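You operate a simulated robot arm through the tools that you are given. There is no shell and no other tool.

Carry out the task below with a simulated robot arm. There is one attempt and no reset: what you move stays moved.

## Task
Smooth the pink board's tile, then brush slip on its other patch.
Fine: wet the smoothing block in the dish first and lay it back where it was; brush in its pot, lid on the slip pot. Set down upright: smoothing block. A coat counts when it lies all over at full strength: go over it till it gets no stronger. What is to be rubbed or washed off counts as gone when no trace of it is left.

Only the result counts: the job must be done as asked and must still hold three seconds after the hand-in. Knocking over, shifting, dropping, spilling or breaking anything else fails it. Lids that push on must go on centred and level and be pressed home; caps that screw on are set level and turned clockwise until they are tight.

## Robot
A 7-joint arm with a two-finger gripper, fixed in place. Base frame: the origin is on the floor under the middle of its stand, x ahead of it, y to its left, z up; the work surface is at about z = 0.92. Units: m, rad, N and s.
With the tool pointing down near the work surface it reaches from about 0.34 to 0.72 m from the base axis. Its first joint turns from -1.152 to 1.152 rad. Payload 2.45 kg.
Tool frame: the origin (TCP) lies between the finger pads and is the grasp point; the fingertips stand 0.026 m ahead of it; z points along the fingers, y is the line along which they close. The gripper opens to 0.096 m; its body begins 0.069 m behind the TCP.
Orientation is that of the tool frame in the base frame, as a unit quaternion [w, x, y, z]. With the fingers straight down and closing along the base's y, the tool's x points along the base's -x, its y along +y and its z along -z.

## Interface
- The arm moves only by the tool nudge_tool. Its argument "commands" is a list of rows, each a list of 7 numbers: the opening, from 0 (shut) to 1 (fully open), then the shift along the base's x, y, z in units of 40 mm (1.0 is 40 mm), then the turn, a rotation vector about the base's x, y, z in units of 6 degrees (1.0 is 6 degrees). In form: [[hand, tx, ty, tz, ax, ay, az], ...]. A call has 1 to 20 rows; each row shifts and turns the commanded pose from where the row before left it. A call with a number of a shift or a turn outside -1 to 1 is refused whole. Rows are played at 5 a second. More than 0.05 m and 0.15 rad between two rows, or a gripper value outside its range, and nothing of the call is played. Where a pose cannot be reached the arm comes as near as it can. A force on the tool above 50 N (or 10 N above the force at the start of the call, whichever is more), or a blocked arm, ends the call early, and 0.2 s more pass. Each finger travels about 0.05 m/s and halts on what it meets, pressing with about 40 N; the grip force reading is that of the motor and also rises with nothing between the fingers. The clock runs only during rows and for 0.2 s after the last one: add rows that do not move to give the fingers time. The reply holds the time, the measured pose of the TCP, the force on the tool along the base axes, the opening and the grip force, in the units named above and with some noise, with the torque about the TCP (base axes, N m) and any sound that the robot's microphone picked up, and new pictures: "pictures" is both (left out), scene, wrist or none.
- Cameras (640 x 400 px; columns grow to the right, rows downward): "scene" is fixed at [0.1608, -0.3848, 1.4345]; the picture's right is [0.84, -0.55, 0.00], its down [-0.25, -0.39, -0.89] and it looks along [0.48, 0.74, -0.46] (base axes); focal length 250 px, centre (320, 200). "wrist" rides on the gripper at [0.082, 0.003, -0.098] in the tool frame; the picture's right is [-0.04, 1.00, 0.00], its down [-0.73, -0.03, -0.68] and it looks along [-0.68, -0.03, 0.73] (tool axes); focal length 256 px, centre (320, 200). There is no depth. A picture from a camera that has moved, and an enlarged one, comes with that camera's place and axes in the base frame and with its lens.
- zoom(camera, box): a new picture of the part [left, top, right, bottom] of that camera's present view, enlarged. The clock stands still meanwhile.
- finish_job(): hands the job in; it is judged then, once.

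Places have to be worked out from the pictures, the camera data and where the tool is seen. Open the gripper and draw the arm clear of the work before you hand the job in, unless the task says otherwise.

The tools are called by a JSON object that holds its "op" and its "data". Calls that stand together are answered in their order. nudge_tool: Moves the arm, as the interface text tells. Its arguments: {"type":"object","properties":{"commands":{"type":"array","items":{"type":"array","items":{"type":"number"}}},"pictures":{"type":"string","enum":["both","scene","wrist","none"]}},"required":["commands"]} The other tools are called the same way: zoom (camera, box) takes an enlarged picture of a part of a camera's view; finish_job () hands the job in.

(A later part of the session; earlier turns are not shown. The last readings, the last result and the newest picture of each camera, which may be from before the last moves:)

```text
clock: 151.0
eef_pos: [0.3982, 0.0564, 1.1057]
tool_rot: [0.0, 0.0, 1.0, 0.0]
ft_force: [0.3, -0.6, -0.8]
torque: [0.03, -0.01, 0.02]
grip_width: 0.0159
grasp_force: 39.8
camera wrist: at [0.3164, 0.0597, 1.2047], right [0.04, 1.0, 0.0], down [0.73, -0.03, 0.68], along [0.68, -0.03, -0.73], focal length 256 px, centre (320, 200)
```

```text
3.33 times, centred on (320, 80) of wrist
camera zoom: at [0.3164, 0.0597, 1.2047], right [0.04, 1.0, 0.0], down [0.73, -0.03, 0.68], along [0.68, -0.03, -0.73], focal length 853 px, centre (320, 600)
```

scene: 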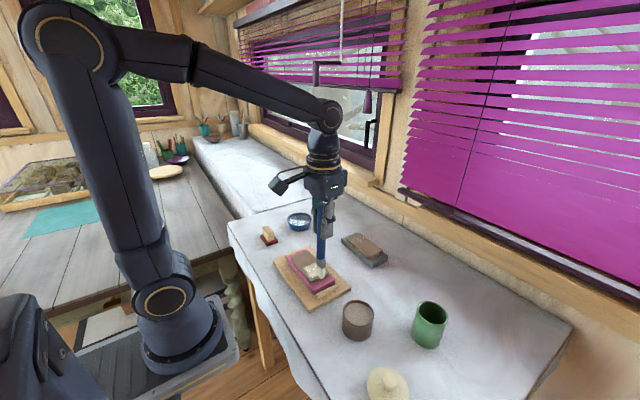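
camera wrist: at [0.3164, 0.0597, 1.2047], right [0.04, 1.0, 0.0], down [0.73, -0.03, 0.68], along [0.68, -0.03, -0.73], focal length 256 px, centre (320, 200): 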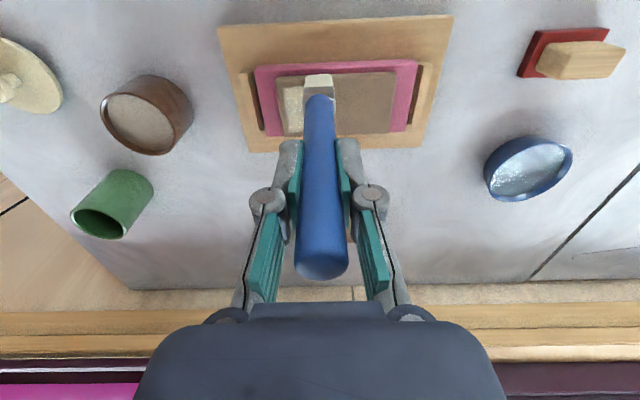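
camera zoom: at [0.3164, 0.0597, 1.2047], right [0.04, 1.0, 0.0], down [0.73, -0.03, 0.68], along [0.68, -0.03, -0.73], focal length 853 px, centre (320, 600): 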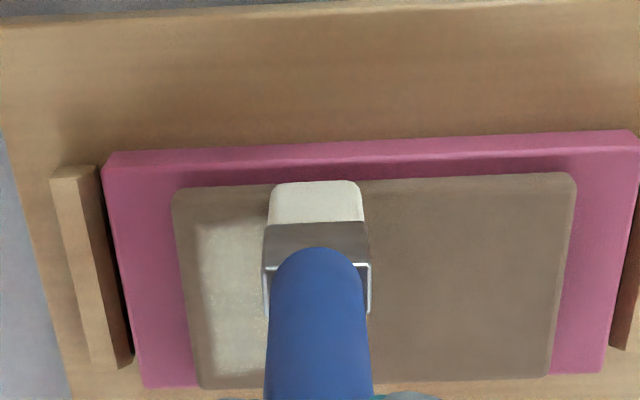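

The lane at y 0.056 had almost no contact at the end. I'll lower a little and redo that lane both ways, then check the coat.

{"op": "nudge_tool", "data": {"commands": [[0, 0, 0, -0.02, 0, 0, 0], [0, 0.15, 0, 0, 0, 0, 0], [0, 0.19, 0, 0, 0, 0, 0], [0, 0.19, 0, 0, 0, 0, 0], [0, 0.19, 0, 0, 0, 0, 0], [0, 0.19, 0, 0, 0, 0, 0], [0, 0.19, 0, 0, 0, 0, 0], [0, 0.19, 0, 0, 0, 0, 0]], "pictures": "none"}}

{"op": "nudge_tool", "data": {"commands": [[0, -0.15, 0, 0, 0, 0, 0], [0, -0.19, 0, 0, 0, 0, 0], [0, -0.19, 0, 0, 0, 0, 0], [0, -0.19, 0, 0, 0, 0, 0], [0, -0.19, 0, 0, 0, 0, 0], [0, -0.19, 0, 0, 0, 0, 0], [0, -0.19, 0, 0, 0, 0, 0]], "pictures": "none"}}

{"op": "nudge_tool", "data": {"commands": [[0, 0, 0, 0.1, 0, 0, 0], [0, 0, 0, 0.3, 0, 0, 0], [0, 0, -0.2, 0.3, 0, 0, 0], [0, 0, -0.35, 0.3, 0, 0, 0], [0, 0, -0.4, 0.15, 0, 0, 0], [0, 0, -0.4, 0, 0, 0, 0], [0, 0, -0.4, 0, 0, 0, 0], [0, 0, -0.2, 0, 0, 0, 0], [0, 0, 0, 0, 0, 0, 0], [0, 0, 0, 0, 0, 0, 0]], "pictures": "wrist"}}

{"op": "zoom", "data": {"camera": "wrist", "box": [320, 20, 480, 140]}}

{"op": "zoom", "data": {"camera": "wrist", "box": [350, 40, 420, 120]}}

```text
clock: 152.8
eef_pos: [0.4512, 0.0572, 1.1061]
tool_rot: [0.0, 0.001, 1.0, 0.0]
ft_force: [0.9, 0.4, 0.1]
torque: [-0.02, -0.02, 0.0]
grip_width: 0.0163
grasp_force: 40.3
```

```text
clock: 154.4
eef_pos: [0.4002, 0.0567, 1.104]
tool_rot: [0.002, 0.0, 1.0, 0.001]
ft_force: [4.6, -0.4, 10.7]
torque: [0.02, -0.57, -0.03]
grip_width: 0.0161
grasp_force: 39.9
```

```text
clock: 156.6
eef_pos: [0.401, -0.0217, 1.1509]
tool_rot: [0.001, 0.0, 1.0, 0.0]
ft_force: [-0.5, 0.6, -0.4]
torque: [-0.01, -0.01, -0.02]
grip_width: 0.0162
grasp_force: 40.2
camera wrist: at [0.3174, -0.0175, 1.2492], right [0.04, 1.0, 0.0], down [0.73, -0.03, 0.68], along [0.68, -0.03, -0.73], focal length 256 px, centre (320, 200)
```

wrist: 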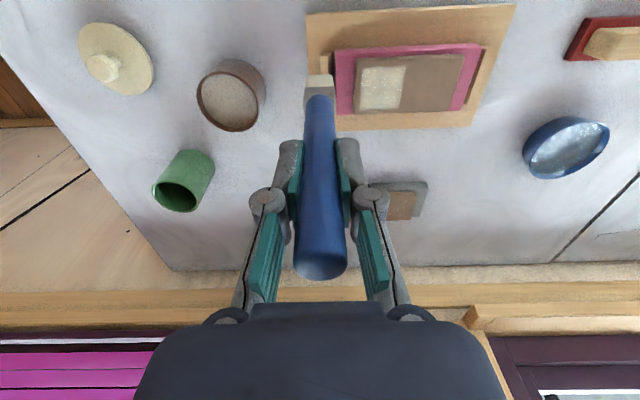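

```text
3.33 times, centred on (400, 80) of wrist
camera zoom: at [0.3174, -0.0175, 1.2492], right [0.04, 1.0, 0.0], down [0.73, -0.03, 0.68], along [0.68, -0.03, -0.73], focal length 853 px, centre (53, 600)
```

zoom: 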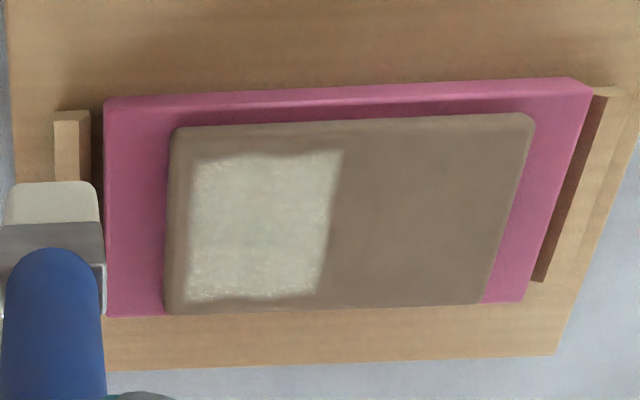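

```text
5.00 times, centred on (385, 80) of wrist
camera zoom: at [0.3174, -0.0175, 1.2492], right [0.04, 1.0, 0.0], down [0.73, -0.03, 0.68], along [0.68, -0.03, -0.73], focal length 1280 px, centre (-5, 800)
```

zoom: 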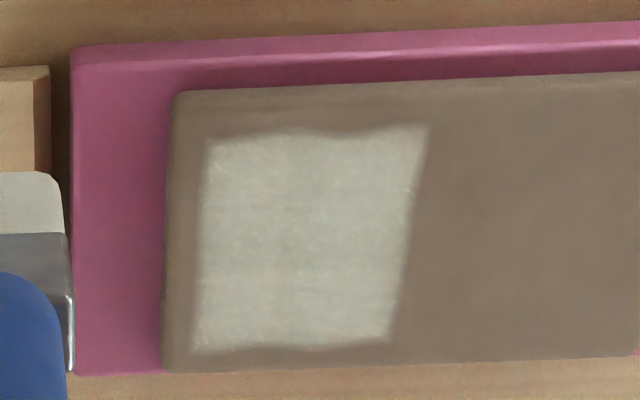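

The coat is even now, with little change from the last pass. I'll do one more full pass over all three lanes with steady contact, then compare from this same viewpoint.

{"op": "nudge_tool", "data": {"commands": [[0, 0, 0.2, 0, 0, 0, 0], [0, 0, 0.35, 0, 0, 0, 0], [0, 0, 0.35, 0, 0, 0, 0], [0, 0, 0.25, -0.2, 0, 0, 0], [0, -0.03, 0.1, -0.35, 0, 0, 0], [0, 0, 0, -0.35, 0, 0, 0], [0, 0, 0, -0.2, 0, 0, 0], [0, 0, 0, -0.07, 0, 0, 0], [0, 0, 0, 0, 0, 0, 0]], "pictures": "none"}}

```text
clock: 158.6
eef_pos: [0.3965, 0.0281, 1.1057]
tool_rot: [0.0, 0.0, 1.0, 0.0]
ft_force: [-3.1, -1.3, 15.3]
torque: [-0.05, 0.44, 0.0]
grip_width: 0.016
grasp_force: 39.9
```

{"op": "nudge_tool", "data": {"commands": [[0, 0, 0, 0.005, 0, 0, 0], [0, 0.15, 0, 0, 0, 0, 0], [0, 0.19, 0, 0, 0, 0, 0], [0, 0.19, 0, 0, 0, 0, 0], [0, 0.19, 0, 0, 0, 0, 0], [0, 0.19, 0, 0, 0, 0, 0], [0, 0.19, 0, 0, 0, 0, 0], [0, 0.19, 0, 0, 0, 0, 0], [0, 0.1, 0, 0, 0, 0, 0], [0, 0, 0.12, 0, 0, 0, 0], [0, 0, 0.12, 0, 0, 0, 0], [0, 0, 0.12, 0, 0, 0, 0], [0, -0.19, 0, 0, 0, 0, 0], [0, -0.19, 0, 0, 0, 0, 0], [0, -0.19, 0, 0, 0, 0, 0], [0, -0.19, 0, 0, 0, 0, 0], [0, -0.19, 0, 0, 0, 0, 0], [0, -0.19, 0, 0, 0, 0, 0], [0, -0.19, 0, 0, 0, 0, 0]], "pictures": "none"}}

{"op": "nudge_tool", "data": {"commands": [[0, 0, 0.12, 0, 0, 0, 0], [0, 0, 0.12, 0, 0, 0, 0], [0, 0, 0.1, 0, 0, 0, 0], [0, 0.19, 0, 0, 0, 0, 0], [0, 0.19, 0, 0, 0, 0, 0], [0, 0.19, 0, 0, 0, 0, 0], [0, 0.19, 0, 0, 0, 0, 0], [0, 0.19, 0, 0, 0, 0, 0], [0, 0.19, 0, 0, 0, 0, 0], [0, 0.19, 0, 0, 0, 0, 0]], "pictures": "none"}}

{"op": "nudge_tool", "data": {"commands": [[0, -0.15, 0, 0, 0, 0, 0], [0, -0.19, 0, 0, 0, 0, 0], [0, -0.19, 0, 0, 0, 0, 0], [0, -0.19, 0, 0, 0, 0, 0], [0, -0.19, 0, 0, 0, 0, 0], [0, -0.19, 0, 0, 0, 0, 0], [0, -0.19, 0, 0, 0, 0, 0]], "pictures": "none"}}

```text
clock: 162.6
eef_pos: [0.4004, 0.0432, 1.1034]
tool_rot: [-0.002, 0.0, 1.0, 0.0]
ft_force: [2.7, -0.4, 4.8]
torque: [0.04, -0.35, 0.0]
grip_width: 0.016
grasp_force: 40.8
```

```text
clock: 164.8
eef_pos: [0.4546, 0.0553, 1.1028]
tool_rot: [-0.001, 0.0, 1.0, 0.0]
ft_force: [-6.6, -1.3, 21.0]
torque: [-0.03, 1.1, -0.02]
grip_width: 0.0161
grasp_force: 39.8
```

```text
clock: 166.4
eef_pos: [0.4026, 0.0548, 1.1043]
tool_rot: [0.0, 0.0, 1.0, 0.0]
ft_force: [4.3, 0.6, 12.1]
torque: [0.04, -0.64, -0.01]
grip_width: 0.0159
grasp_force: 40.0
```

Contact was steady (5–20 N). I'll also run strokes along the patch's −x and +x edges in the y direction, then lift and compare.

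{"op": "nudge_tool", "data": {"commands": [[0, -0.06, 0, 0, 0, 0, 0], [0, 0, -0.15, 0, 0, 0, 0], [0, 0, -0.15, 0, 0, 0, 0], [0, 0, -0.15, 0, 0, 0, 0], [0, 0, -0.15, 0, 0, 0, 0], [0, 0, -0.06, 0, 0, 0, 0], [0, 0.19, 0, 0, 0, 0, 0], [0, 0.19, 0, 0, 0, 0, 0], [0, 0.19, 0, 0, 0, 0, 0], [0, 0.19, 0, 0, 0, 0, 0], [0, 0.19, 0, 0, 0, 0, 0], [0, 0.19, 0, 0, 0, 0, 0], [0, 0.12, 0, 0, 0, 0, 0], [0, 0, 0.15, 0, 0, 0, 0], [0, 0, 0.15, 0, 0, 0, 0], [0, 0, 0.15, 0, 0, 0, 0], [0, 0, 0.15, 0, 0, 0, 0], [0, 0, 0.06, 0, 0, 0, 0]], "pictures": "none"}}

{"op": "nudge_tool", "data": {"commands": [[0, 0, 0, 0.1, 0, 0, 0], [0, 0, 0, 0.3, 0, 0, 0], [0, -0.2, -0.2, 0.3, 0, 0, 0], [0, -0.3, -0.35, 0.3, 0, 0, 0], [0, -0.3, -0.4, 0.15, 0, 0, 0], [0, -0.3, -0.4, 0, 0, 0, 0], [0, -0.2, -0.4, 0, 0, 0, 0], [0, 0, -0.2, 0, 0, 0, 0], [0, 0, 0, 0, 0, 0, 0], [0, 0, 0, 0, 0, 0, 0]], "pictures": "both"}}

{"op": "zoom", "data": {"camera": "wrist", "box": [350, 40, 420, 120]}}

{"op": "zoom", "data": {"camera": "scene", "box": [285, 235, 345, 295]}}

```text
clock: 170.2
eef_pos: [0.4496, 0.0544, 1.1048]
tool_rot: [0.0, -0.001, 1.0, 0.0]
ft_force: [0.2, 0.6, -0.1]
torque: [0.05, -0.01, -0.02]
grip_width: 0.0162
grasp_force: 39.4
```

```text
clock: 172.4
eef_pos: [0.3975, -0.0234, 1.1506]
tool_rot: [0.0, 0.001, 1.0, 0.0]
ft_force: [0.4, 0.0, 0.7]
torque: [0.01, 0.01, 0.01]
grip_width: 0.016
grasp_force: 39.8
camera wrist: at [0.3163, -0.0187, 1.2497], right [0.04, 1.0, 0.0], down [0.73, -0.03, 0.68], along [0.68, -0.03, -0.73], focal length 256 px, centre (320, 200)
```

scene: 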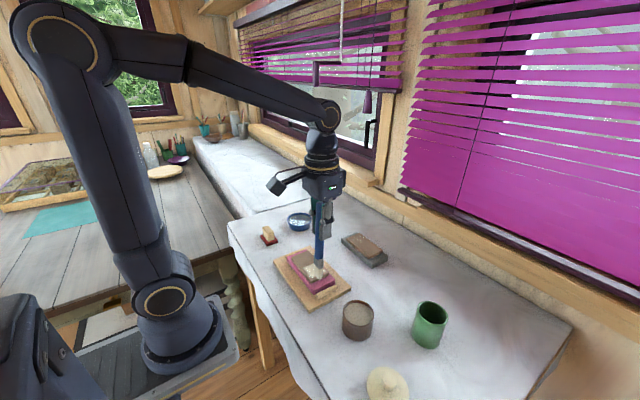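
wrist: 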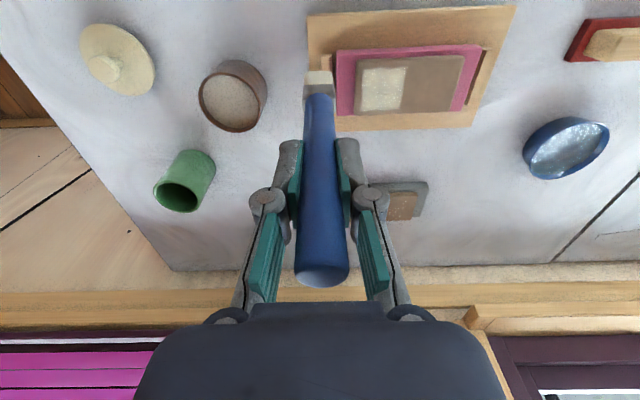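

```text
5.00 times, centred on (385, 80) of wrist
camera zoom: at [0.3163, -0.0187, 1.2497], right [0.04, 1.0, 0.0], down [0.73, -0.03, 0.68], along [0.68, -0.03, -0.73], focal length 1280 px, centre (-5, 800)
```

zoom: 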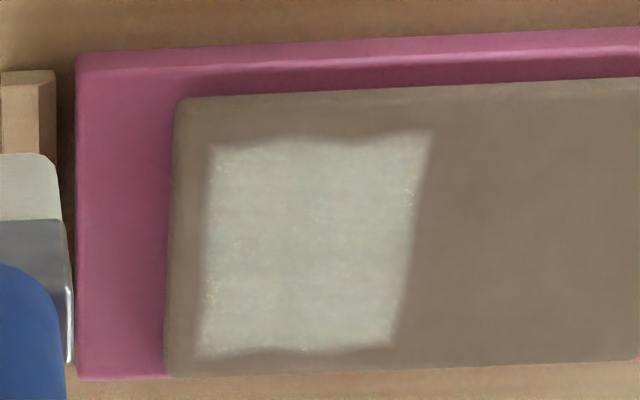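

```text
6.67 times, centred on (315, 265) of scene
camera zoom: at [0.1608, -0.3848, 1.4345], right [0.84, -0.55, 0.0], down [-0.25, -0.39, -0.89], along [0.48, 0.74, -0.46], focal length 1663 px, centre (353, -233)
```

zoom: 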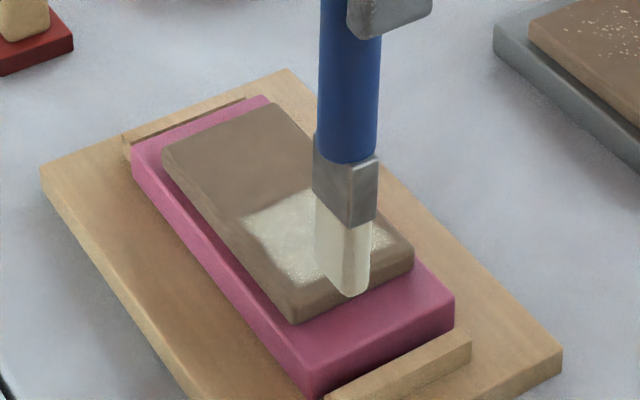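

{"op": "zoom", "data": {"camera": "wrist", "box": [352, 58, 412, 114]}}

{"op": "zoom", "data": {"camera": "scene", "box": [300, 255, 330, 285]}}

```text
7.14 times, centred on (382, 86) of wrist
camera zoom: at [0.3163, -0.0187, 1.2497], right [0.04, 1.0, 0.0], down [0.73, -0.03, 0.68], along [0.68, -0.03, -0.73], focal length 1828 px, centre (-123, 1014)
```

zoom: 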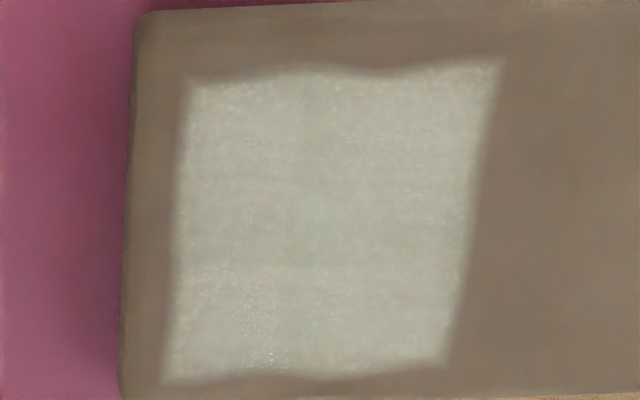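

```text
13.33 times, centred on (315, 270) of scene
camera zoom: at [0.1608, -0.3848, 1.4345], right [0.84, -0.55, 0.0], down [-0.25, -0.39, -0.89], along [0.48, 0.74, -0.46], focal length 3326 px, centre (387, -733)
```

zoom: 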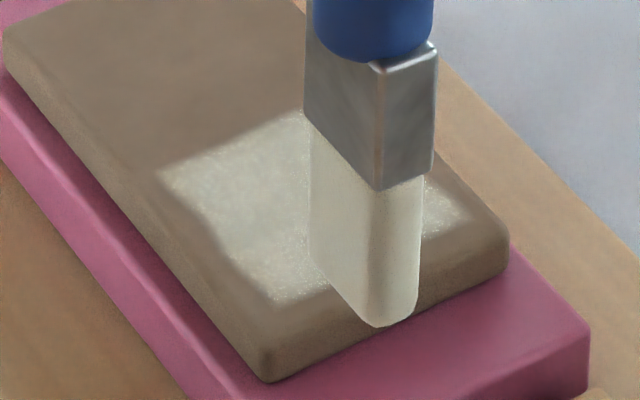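

The coat's shape and strength haven't changed since the previous pass, so it is at full strength. Before returning the brush I'll check how it leans in the grip.

{"op": "zoom", "data": {"camera": "scene", "box": [270, 170, 370, 300]}}

{"op": "zoom", "data": {"camera": "wrist", "box": [240, 50, 400, 300]}}

```text
3.08 times, centred on (320, 235) of scene
camera zoom: at [0.1608, -0.3848, 1.4345], right [0.84, -0.55, 0.0], down [-0.25, -0.39, -0.89], along [0.48, 0.74, -0.46], focal length 768 px, centre (320, 92)
```

zoom: 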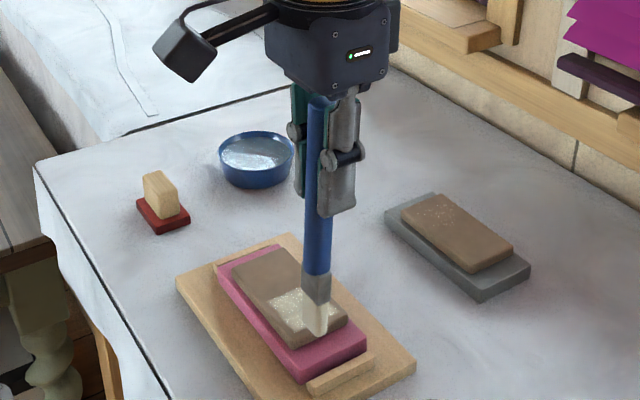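

```text
1.60 times, centred on (320, 175) of wrist
camera zoom: at [0.3163, -0.0187, 1.2497], right [0.04, 1.0, 0.0], down [0.73, -0.03, 0.68], along [0.68, -0.03, -0.73], focal length 410 px, centre (320, 240)
```

zoom: 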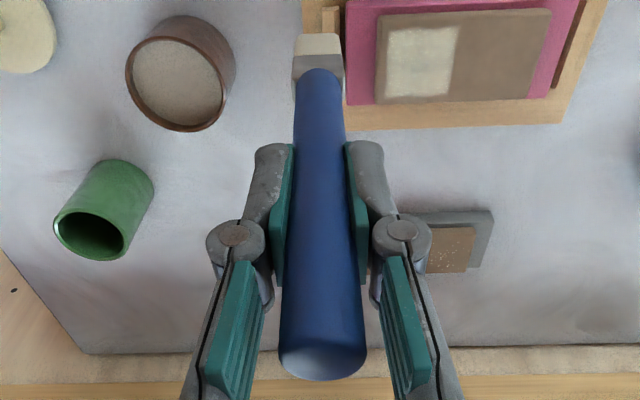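

The brush is nearly vertical, and it has only slid up about 1 cm in the grip. I'll raise it and bring it back over its pot, to the xy where I gripped it.

{"op": "nudge_tool", "data": {"commands": [[0, 0, 0, 0.2, 0, 0, 0], [0, 0, 0, 0.3, 0, 0, 0], [0, 0.1, -0.14, 0.3, 0, 0, 0], [0, 0.2, -0.27, 0.3, 0, 0, 0], [0, 0.27, -0.37, 0.3, 0, 0, 0], [0, 0.3, -0.41, 0.1, 0, 0, 0], [0, 0.3, -0.41, 0, 0, 0, 0], [0, 0.3, -0.41, 0, 0, 0, 0], [0, 0.3, -0.41, 0, 0, 0, 0], [0, 0.3, -0.41, 0, 0, 0, 0], [0, 0.3, -0.41, 0, 0, 0, 0], [0, 0.3, -0.41, 0, 0, 0, 0], [0, 0.3, -0.41, 0, 0, 0, 0], [0, 0.3, -0.41, 0, 0, 0, 0], [0, 0.2, -0.27, 0, 0, 0, 0], [0, 0.1, -0.14, 0, 0, 0, 0], [0, 0.05, -0.06, 0, 0, 0, 0], [0, 0, 0, 0, 0, 0, 0], [0, 0, 0, 0, 0, 0, 0]], "pictures": "both"}}

{"op": "zoom", "data": {"camera": "scene", "box": [390, 190, 490, 350]}}

{"op": "zoom", "data": {"camera": "wrist", "box": [240, 10, 400, 150]}}

```text
clock: 176.4
eef_pos: [0.5433, -0.219, 1.2083]
tool_rot: [0.0, 0.0, 1.0, 0.0]
ft_force: [1.2, -0.7, -0.3]
torque: [0.01, 0.01, -0.01]
grip_width: 0.0159
grasp_force: 40.5
camera wrist: at [0.4608, -0.2167, 1.3075], right [0.04, 1.0, 0.0], down [0.73, -0.03, 0.68], along [0.68, -0.03, -0.73], focal length 256 px, centre (320, 200)
```

scene: 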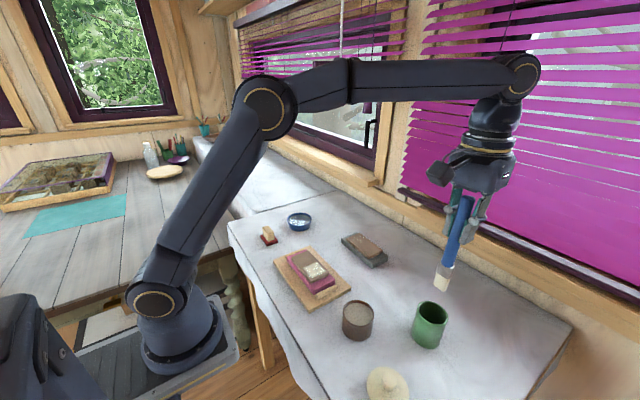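
wrist: 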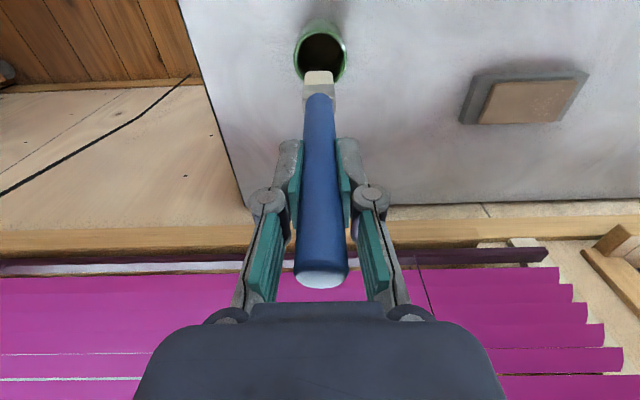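

```text
2.50 times, centred on (440, 270) of scene
camera zoom: at [0.1608, -0.3848, 1.4345], right [0.84, -0.55, 0.0], down [-0.25, -0.39, -0.89], along [0.48, 0.74, -0.46], focal length 624 px, centre (20, 25)
```

zoom: 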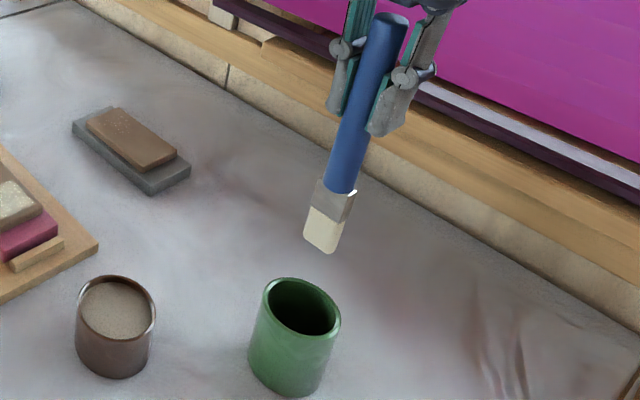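

```text
2.86 times, centred on (320, 80) of wrist
camera zoom: at [0.4608, -0.2167, 1.3075], right [0.04, 1.0, 0.0], down [0.73, -0.03, 0.68], along [0.68, -0.03, -0.73], focal length 731 px, centre (320, 543)
```

zoom: 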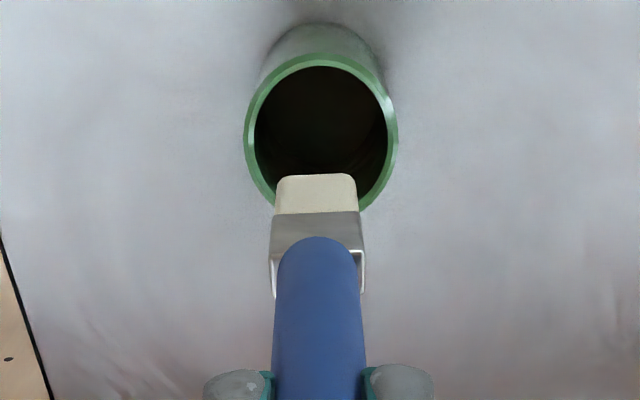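

The tip is at about (0.5345, -0.221), over the pot's opening centred at about (0.538, -0.220). I'll shift 3 mm in +x and lower the brush into its pot.

{"op": "nudge_tool", "data": {"commands": [[0, 0.06, 0.02, -0.2, 0, 0, 0], [0, 0, 0, -0.3, 0, 0, 0], [0, 0, 0, -0.3, 0, 0, 0], [0, 0, 0, -0.3, 0, 0, 0], [0, 0, 0, -0.3, 0, 0, 0], [0, 0, 0, -0.3, 0, 0, 0], [0, 0, 0, -0.3, 0, 0, 0], [0, 0, 0, -0.3, 0, 0, 0], [0, 0, 0, -0.3, 0, 0, 0], [0, 0, 0, -0.3, 0, 0, 0], [0, 0, 0, -0.2, 0, 0, 0], [0, 0, 0, -0.1, 0, 0, 0], [0, 0, 0, 0, 0, 0, 0], [0, 0, 0, 0, 0, 0, 0]], "pictures": "both"}}

{"op": "zoom", "data": {"camera": "scene", "box": [390, 230, 480, 350]}}

```text
clock: 179.4
eef_pos: [0.5464, -0.22, 1.0814]
tool_rot: [0.001, 0.0, 1.0, 0.0]
ft_force: [-0.5, 0.0, 0.0]
torque: [-0.04, 0.04, 0.0]
grip_width: 0.0158
grasp_force: 40.3
camera wrist: at [0.4641, -0.2156, 1.1802], right [0.04, 1.0, 0.0], down [0.73, -0.03, 0.68], along [0.68, -0.03, -0.73], focal length 256 px, centre (320, 200)
```

scene: 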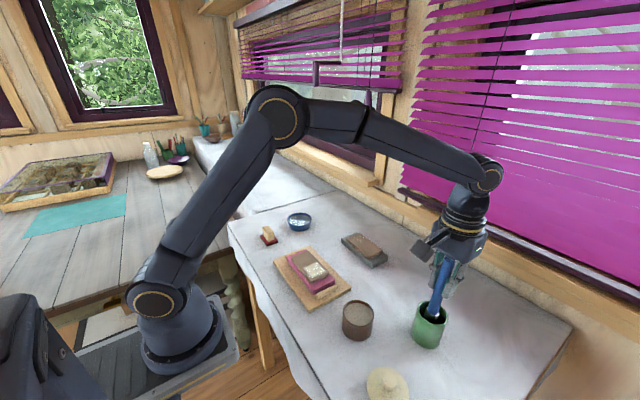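
wrist: 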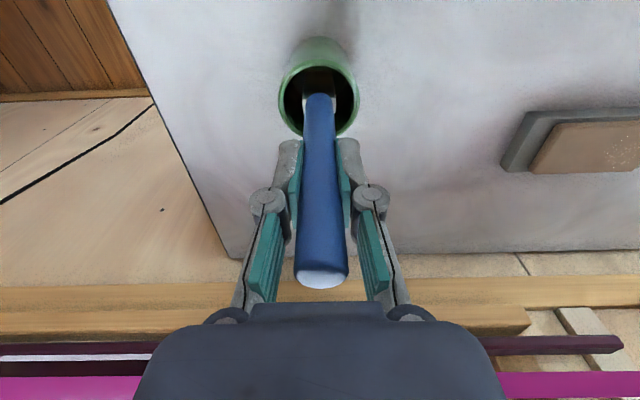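

```text
3.33 times, centred on (435, 290) of scene
camera zoom: at [0.1608, -0.3848, 1.4345], right [0.84, -0.55, 0.0], down [-0.25, -0.39, -0.89], along [0.48, 0.74, -0.46], focal length 832 px, centre (-63, -100)
```

zoom: 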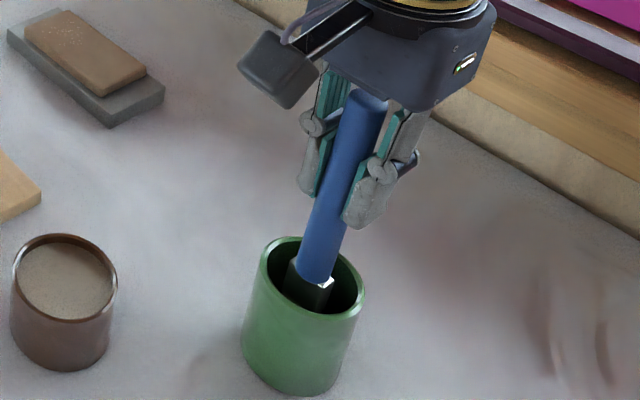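

The brush is inside the pot. I'll lower further in small steps until it just touches the bottom.

{"op": "nudge_tool", "data": {"commands": [[0, 0, 0, -0.1, 0, 0, 0], [0, 0, 0, -0.1, 0, 0, 0], [0, 0, 0, 0, 0, 0, 0]], "pictures": "none"}}

{"op": "nudge_tool", "data": {"commands": [[0, 0, 0, -0.05, 0, 0, 0], [0, 0, 0, -0.05, 0, 0, 0], [0, 0, 0, 0, 0, 0, 0]], "pictures": "none"}}

```text
clock: 180.2
eef_pos: [0.5464, -0.218, 1.0727]
tool_rot: [0.0, 0.0, 1.0, 0.0]
ft_force: [0.3, 0.0, -0.4]
torque: [-0.04, 0.02, -0.02]
grip_width: 0.016
grasp_force: 39.9
```

```text
clock: 181.0
eef_pos: [0.5462, -0.2201, 1.0708]
tool_rot: [0.0, -0.001, 1.0, 0.001]
ft_force: [0.1, 0.9, -0.3]
torque: [0.0, -0.01, -0.03]
grip_width: 0.0162
grasp_force: 39.9
```

{"op": "nudge_tool", "data": {"commands": [[0, 0, 0, -0.04, 0, 0, 0], [0, 0, 0, 0, 0, 0, 0]], "pictures": "none"}}

{"op": "nudge_tool", "data": {"commands": [[0, 0, 0, -0.04, 0, 0, 0], [0, 0, 0, 0, 0, 0, 0]], "pictures": "none"}}

{"op": "zoom", "data": {"camera": "scene", "box": [390, 230, 480, 350]}}

```text
clock: 181.6
eef_pos: [0.546, -0.2192, 1.0677]
tool_rot: [0.001, 0.0, 1.0, 0.001]
ft_force: [0.1, 0.4, 0.0]
torque: [0.02, 0.02, 0.02]
grip_width: 0.0162
grasp_force: 40.4
```

```text
clock: 182.2
eef_pos: [0.5451, -0.219, 1.0667]
tool_rot: [0.0, 0.0, 1.0, 0.0]
ft_force: [-0.3, -0.2, -0.4]
torque: [0.02, 0.01, 0.01]
grip_width: 0.0161
grasp_force: 39.7
```

```text
3.33 times, centred on (435, 290) of scene
camera zoom: at [0.1608, -0.3848, 1.4345], right [0.84, -0.55, 0.0], down [-0.25, -0.39, -0.89], along [0.48, 0.74, -0.46], focal length 832 px, centre (-63, -100)
```

zoom: 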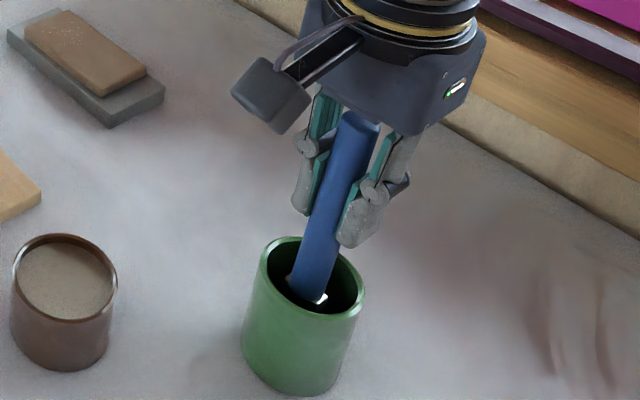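

{"op": "nudge_tool", "data": {"commands": [[0, 0, 0, -0.03, 0, 0, 0], [0, 0, 0, 0, 0, 0, 0]], "pictures": "none"}}

{"op": "nudge_tool", "data": {"commands": [[0, 0, 0, -0.03, 0, 0, 0], [0, 0, 0, 0, 0, 0, 0]], "pictures": "none"}}

```text
clock: 182.8
eef_pos: [0.5448, -0.2184, 1.0652]
tool_rot: [0.001, 0.0, 1.0, 0.0]
ft_force: [0.2, 0.0, 1.2]
torque: [-0.01, 0.03, 0.0]
grip_width: 0.0161
grasp_force: 40.6
```

```text
clock: 183.4
eef_pos: [0.5456, -0.2196, 1.0639]
tool_rot: [0.0, -0.001, 1.0, -0.001]
ft_force: [-0.2, 0.1, 3.3]
torque: [0.05, 0.03, 0.0]
grip_width: 0.0162
grasp_force: 40.1
```

The brush is on the pot floor (3 N). I'll open the fingers gently.

{"op": "nudge_tool", "data": {"commands": [[0.2, 0, 0, 0, 0, 0, 0], [0.25, 0, 0, 0, 0, 0, 0], [0.35, 0, 0, 0, 0, 0, 0], [0.5, 0, 0, 0, 0, 0, 0], [0.5, 0, 0, 0, 0, 0, 0], [0.5, 0, 0, 0, 0, 0, 0], [0.5, 0, 0, 0, 0, 0, 0]], "pictures": "both"}}

{"op": "zoom", "data": {"camera": "scene", "box": [390, 230, 480, 350]}}

```text
clock: 185.0
eef_pos: [0.5454, -0.22, 1.0627]
tool_rot: [0.0, -0.001, 1.0, 0.0]
ft_force: [0.8, -0.1, 1.0]
torque: [-0.01, -0.01, -0.01]
grip_width: 0.0479
grasp_force: 0.0
camera wrist: at [0.4639, -0.216, 1.1619], right [0.04, 1.0, 0.0], down [0.73, -0.03, 0.68], along [0.68, -0.03, -0.73], focal length 256 px, centre (320, 200)
```

scene: 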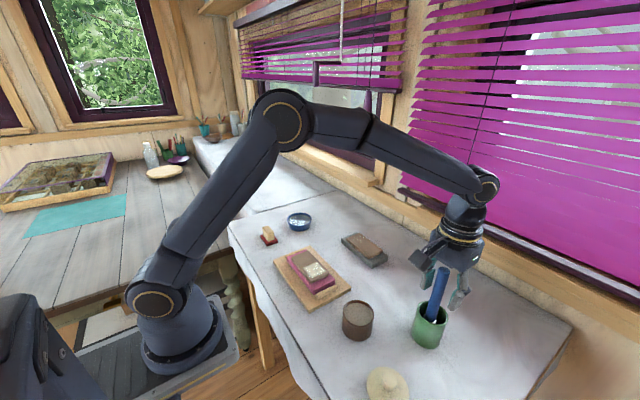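
wrist: 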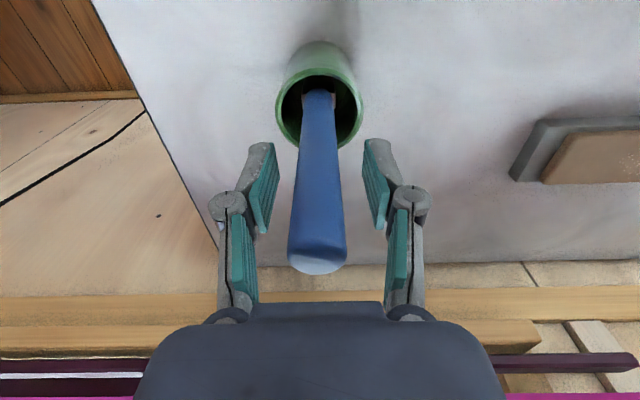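

```text
3.33 times, centred on (435, 290) of scene
camera zoom: at [0.1608, -0.3848, 1.4345], right [0.84, -0.55, 0.0], down [-0.25, -0.39, -0.89], along [0.48, 0.74, -0.46], focal length 832 px, centre (-63, -100)
```

zoom: 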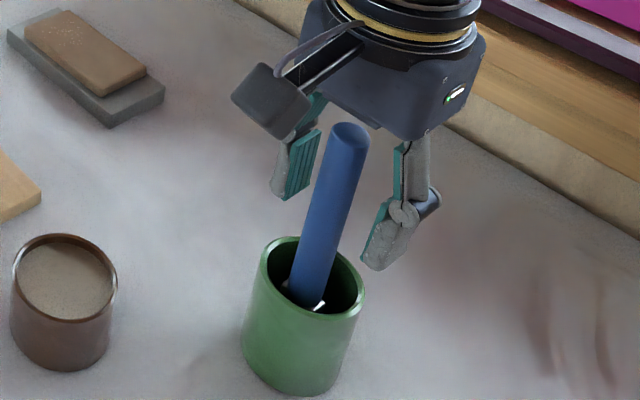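

The brush stands in its pot. I'll raise the hand clear of it and move over to the lid for a close look.

{"op": "nudge_tool", "data": {"commands": [[0.6, 0, 0, 0.3, 0, 0, 0], [0.6, 0, 0, 0.6, 0, 0, 0], [0.6, 0, 0, 0.9, 0, 0, 0], [0.6, 0, 0, 0.9, 0, 0, 0], [0.6, 0, 0, 0.5, 0, 0, 0], [0.6, -0.9, -0.19, 0, 0, 0, 0], [0.6, -0.9, -0.19, 0, 0, 0, 0], [0.6, -0.9, -0.19, 0, 0, 0, 0], [0.6, -0.9, -0.19, 0, 0, 0, 0], [0.6, 0, 0, -0.5, 0, 0, 0], [0.6, 0, 0, -0.8, 0, 0, 0], [0.6, 0, 0, 0, 0, 0, 0], [0.6, 0, 0, 0, 0, 0, 0]], "pictures": "both"}}

{"op": "zoom", "data": {"camera": "wrist", "box": [240, 10, 400, 130]}}

{"op": "zoom", "data": {"camera": "scene", "box": [340, 290, 440, 400]}}

{"op": "zoom", "data": {"camera": "scene", "box": [390, 250, 480, 360]}}

```text
clock: 187.8
eef_pos: [0.4017, -0.252, 1.1401]
tool_rot: [0.001, -0.001, 1.0, 0.0]
ft_force: [0.1, 0.4, -0.1]
torque: [0.01, 0.02, 0.0]
grip_width: 0.0577
grasp_force: 0.1
camera wrist: at [0.3189, -0.248, 1.2375], right [0.04, 1.0, 0.0], down [0.73, -0.03, 0.68], along [0.68, -0.03, -0.73], focal length 256 px, centre (320, 200)
```

scene: 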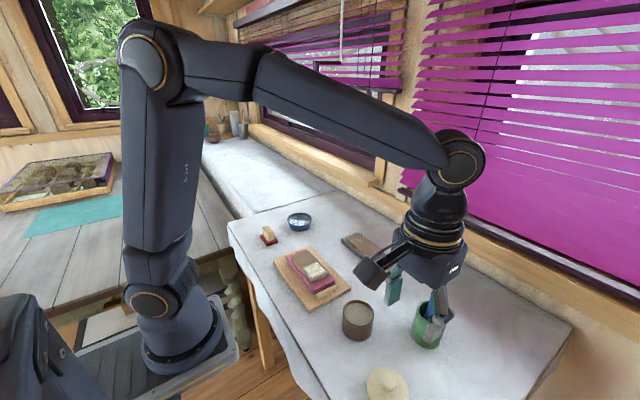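
wrist: 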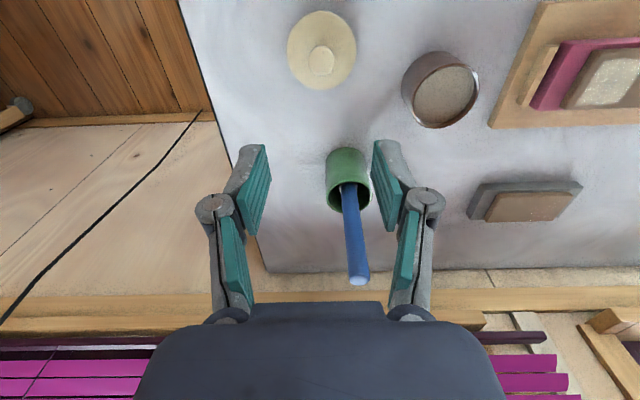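

```text
3.33 times, centred on (320, 70) of wrist
camera zoom: at [0.3189, -0.248, 1.2375], right [0.04, 1.0, 0.0], down [0.73, -0.03, 0.68], along [0.68, -0.03, -0.73], focal length 853 px, centre (320, 633)
```

zoom: 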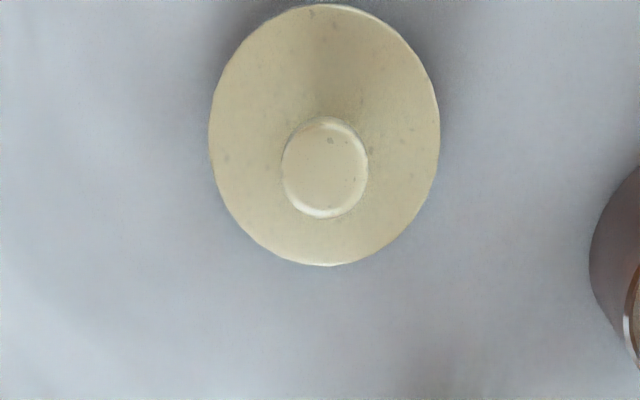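

```text
3.64 times, centred on (390, 345) of scene
camera zoom: at [0.1608, -0.3848, 1.4345], right [0.84, -0.55, 0.0], down [-0.25, -0.39, -0.89], along [0.48, 0.74, -0.46], focal length 907 px, centre (66, -327)
```

zoom: 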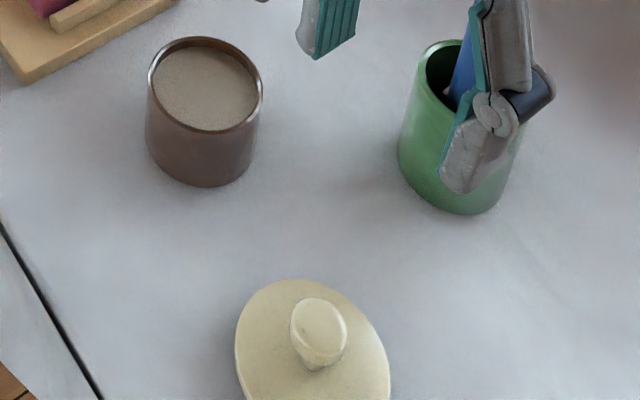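

```text
3.64 times, centred on (435, 305) of scene
camera zoom: at [0.1608, -0.3848, 1.4345], right [0.84, -0.55, 0.0], down [-0.25, -0.39, -0.89], along [0.48, 0.74, -0.46], focal length 907 px, centre (-98, -182)
```

zoom: 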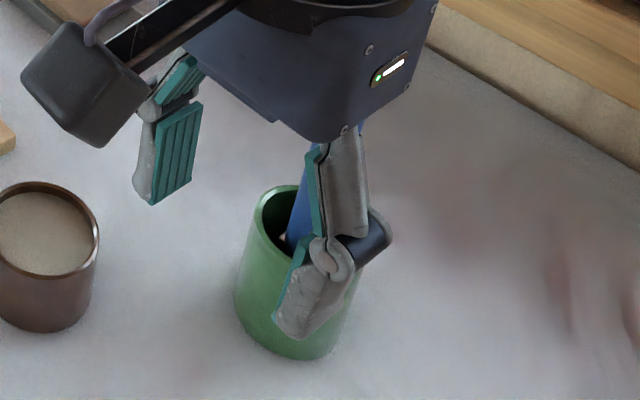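

The brush rests in its pot. The lid's knob is about 25 mm wide with its top near z 0.968, at about (0.387, -0.250), and the lid is about 74 mm across. I'll move above the knob and lower partway.

{"op": "nudge_tool", "data": {"commands": [[0.6, -0.35, 0.05, -0.4, 0, 0, 0], [0.6, 0, 0, -0.8, 0, 0, 0], [0.6, 0, 0, -0.8, 0, 0, 0], [0.6, 0, 0, -0.6, 0, 0, 0], [0.6, 0, 0, 0, 0, 0, 0], [0.6, 0, 0, 0, 0, 0, 0]], "pictures": "both"}}

{"op": "zoom", "data": {"camera": "wrist", "box": [230, 50, 410, 200]}}

{"op": "zoom", "data": {"camera": "scene", "box": [340, 310, 440, 400]}}

```text
clock: 189.2
eef_pos: [0.388, -0.2499, 1.0355]
tool_rot: [0.0, 0.0, 1.0, -0.001]
ft_force: [0.3, -1.1, 0.3]
torque: [0.06, 0.0, -0.01]
grip_width: 0.0577
grasp_force: 0.1
camera wrist: at [0.3061, -0.2459, 1.1343], right [0.04, 1.0, 0.0], down [0.73, -0.03, 0.68], along [0.68, -0.03, -0.73], focal length 256 px, centre (320, 200)
```

scene: 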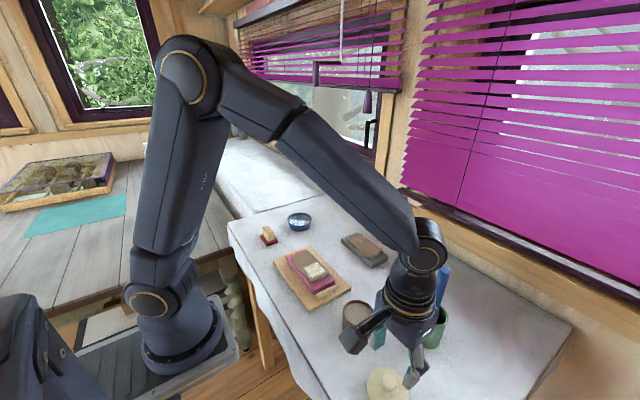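
wrist: 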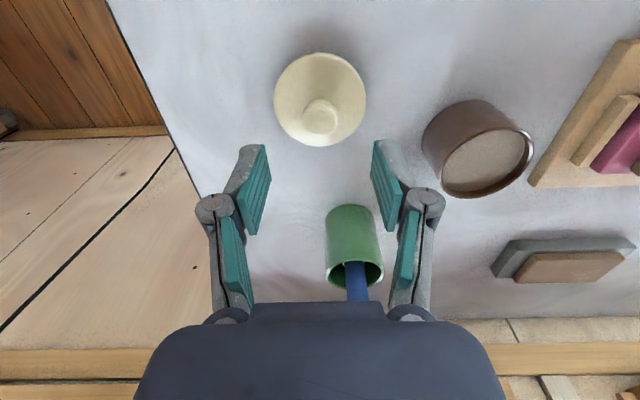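

```text
2.67 times, centred on (320, 125) of wrist
camera zoom: at [0.3061, -0.2459, 1.1343], right [0.04, 1.0, 0.0], down [0.73, -0.03, 0.68], along [0.68, -0.03, -0.73], focal length 683 px, centre (320, 400)
```

zoom: 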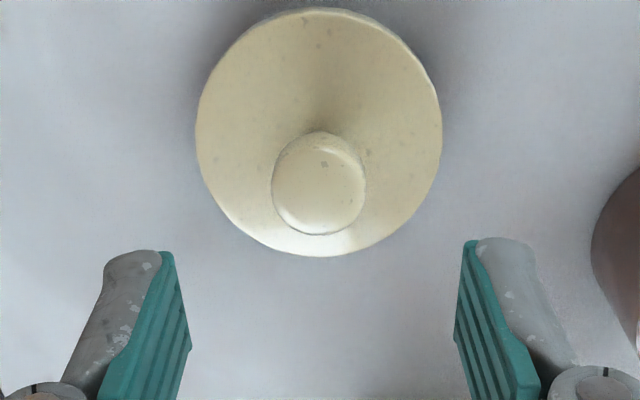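

```text
4.44 times, centred on (390, 355) of scene
camera zoom: at [0.1608, -0.3848, 1.4345], right [0.84, -0.55, 0.0], down [-0.25, -0.39, -0.89], along [0.48, 0.74, -0.46], focal length 1109 px, centre (9, -489)
```

zoom: 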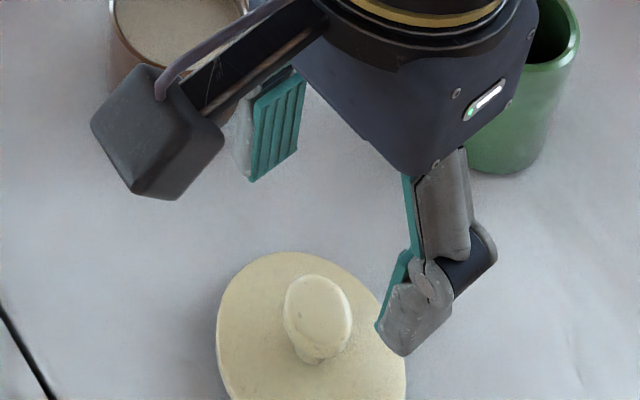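

The knob is centred between the fingers and its top is near z 0.964. I'll lower so the tips are just above the disc.

{"op": "nudge_tool", "data": {"commands": [[0.6, -0.03, 0, -0.5, 0, 0, 0], [0.6, 0, 0, -0.5, 0, 0, 0], [0.6, 0, 0, -0.3, 0, 0, 0], [0.6, 0, 0, -0.2, 0, 0, 0], [0.6, 0, 0, 0, 0, 0, 0], [0.6, 0, 0, 0, 0, 0, 0]], "pictures": "both"}}

{"op": "zoom", "data": {"camera": "wrist", "box": [230, 70, 410, 240]}}

{"op": "zoom", "data": {"camera": "scene", "box": [340, 310, 440, 400]}}

```text
clock: 190.6
eef_pos: [0.3847, -0.2489, 0.9768]
tool_rot: [0.0, 0.001, 1.0, 0.0]
ft_force: [-0.1, 0.7, -0.1]
torque: [0.02, 0.0, 0.0]
grip_width: 0.0575
grasp_force: 0.0
camera wrist: at [0.303, -0.2442, 1.0747], right [0.04, 1.0, 0.0], down [0.73, -0.03, 0.68], along [0.68, -0.03, -0.73], focal length 256 px, centre (320, 200)
```

scene: 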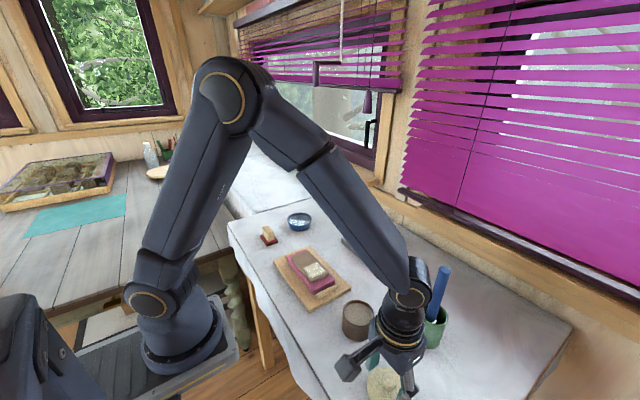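
wrist: 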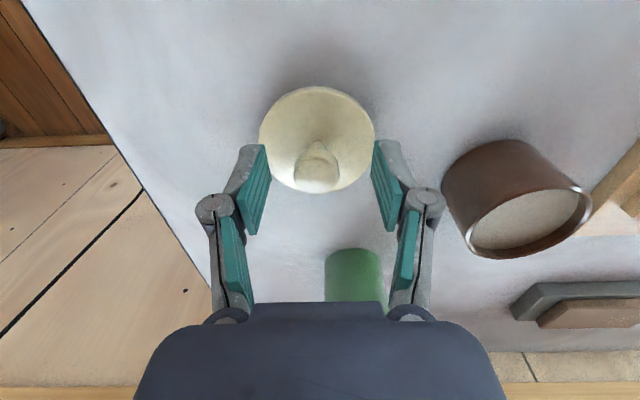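

```text
2.35 times, centred on (320, 155) of wrist
camera zoom: at [0.303, -0.2442, 1.0747], right [0.04, 1.0, 0.0], down [0.73, -0.03, 0.68], along [0.68, -0.03, -0.73], focal length 602 px, centre (320, 306)
```

zoom: 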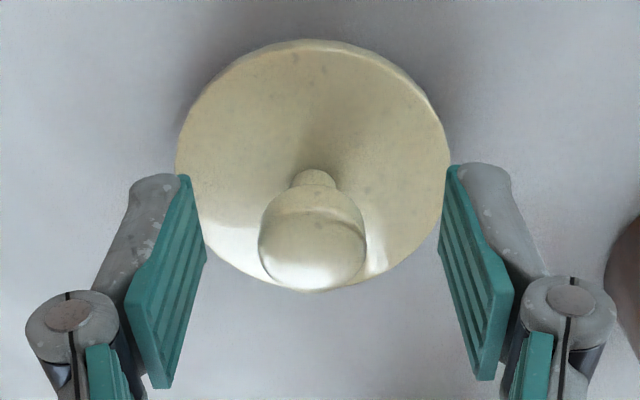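

```text
4.44 times, centred on (390, 355) of scene
camera zoom: at [0.1608, -0.3848, 1.4345], right [0.84, -0.55, 0.0], down [-0.25, -0.39, -0.89], along [0.48, 0.74, -0.46], focal length 1109 px, centre (9, -489)
```

zoom: 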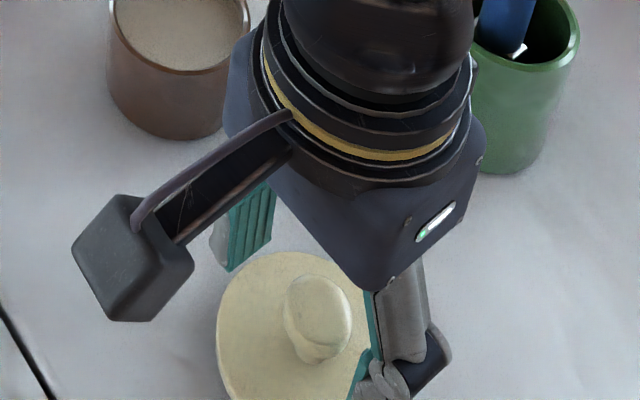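

The knob is a mushroom shape with a narrow neck. I'll go 4 mm lower so the pads cover its widest part, shift 2 mm in +x, and close.

{"op": "nudge_tool", "data": {"commands": [[0.6, 0.05, -0.02, -0.06, 0, 0, 0], [0.6, 0, 0, -0.05, 0, 0, 0], [0.45, 0, 0, 0, 0, 0, 0], [0.35, 0, 0, 0, 0, 0, 0], [0.25, 0, 0, 0, 0, 0, 0], [0.1, 0, 0, 0, 0, 0, 0], [0, 0, 0, 0, 0, 0, 0], [0, 0, 0, 0, 0, 0, 0], [0, 0, 0, 0, 0, 0, 0]], "pictures": "both"}}

{"op": "zoom", "data": {"camera": "wrist", "box": [230, 70, 410, 240]}}

```text
clock: 192.6
eef_pos: [0.3889, -0.2481, 0.9734]
tool_rot: [-0.001, 0.001, 1.0, 0.0]
ft_force: [0.2, -0.8, 0.5]
torque: [0.02, -0.03, -0.03]
grip_width: 0.0237
grasp_force: 40.1
camera wrist: at [0.3056, -0.2444, 1.071], right [0.04, 1.0, 0.0], down [0.73, -0.03, 0.68], along [0.68, -0.03, -0.73], focal length 256 px, centre (320, 200)
```

scene: 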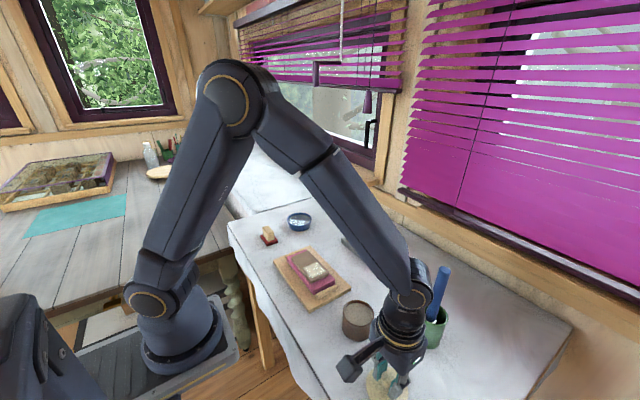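
wrist: 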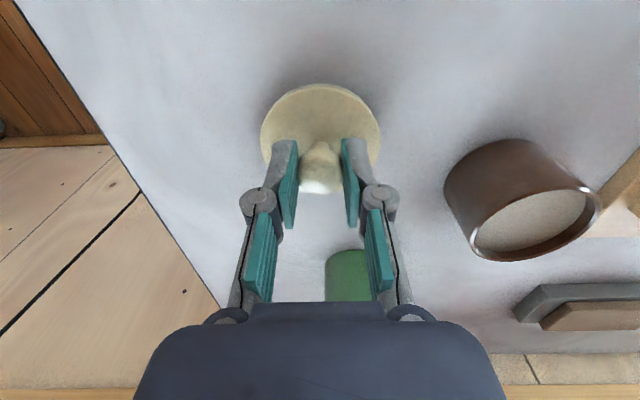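

```text
2.35 times, centred on (320, 155) of wrist
camera zoom: at [0.3056, -0.2444, 1.071], right [0.04, 1.0, 0.0], down [0.73, -0.03, 0.68], along [0.68, -0.03, -0.73], focal length 602 px, centre (320, 306)
```

zoom: 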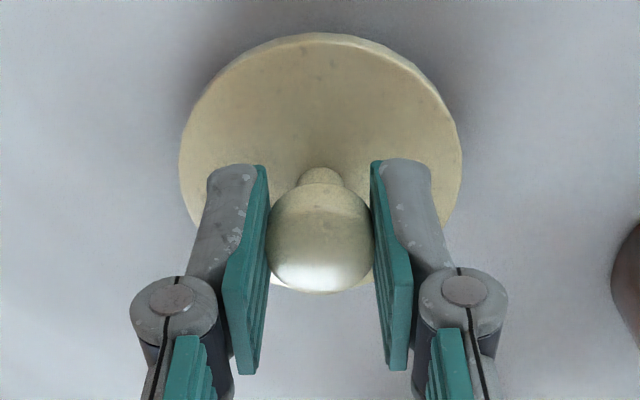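

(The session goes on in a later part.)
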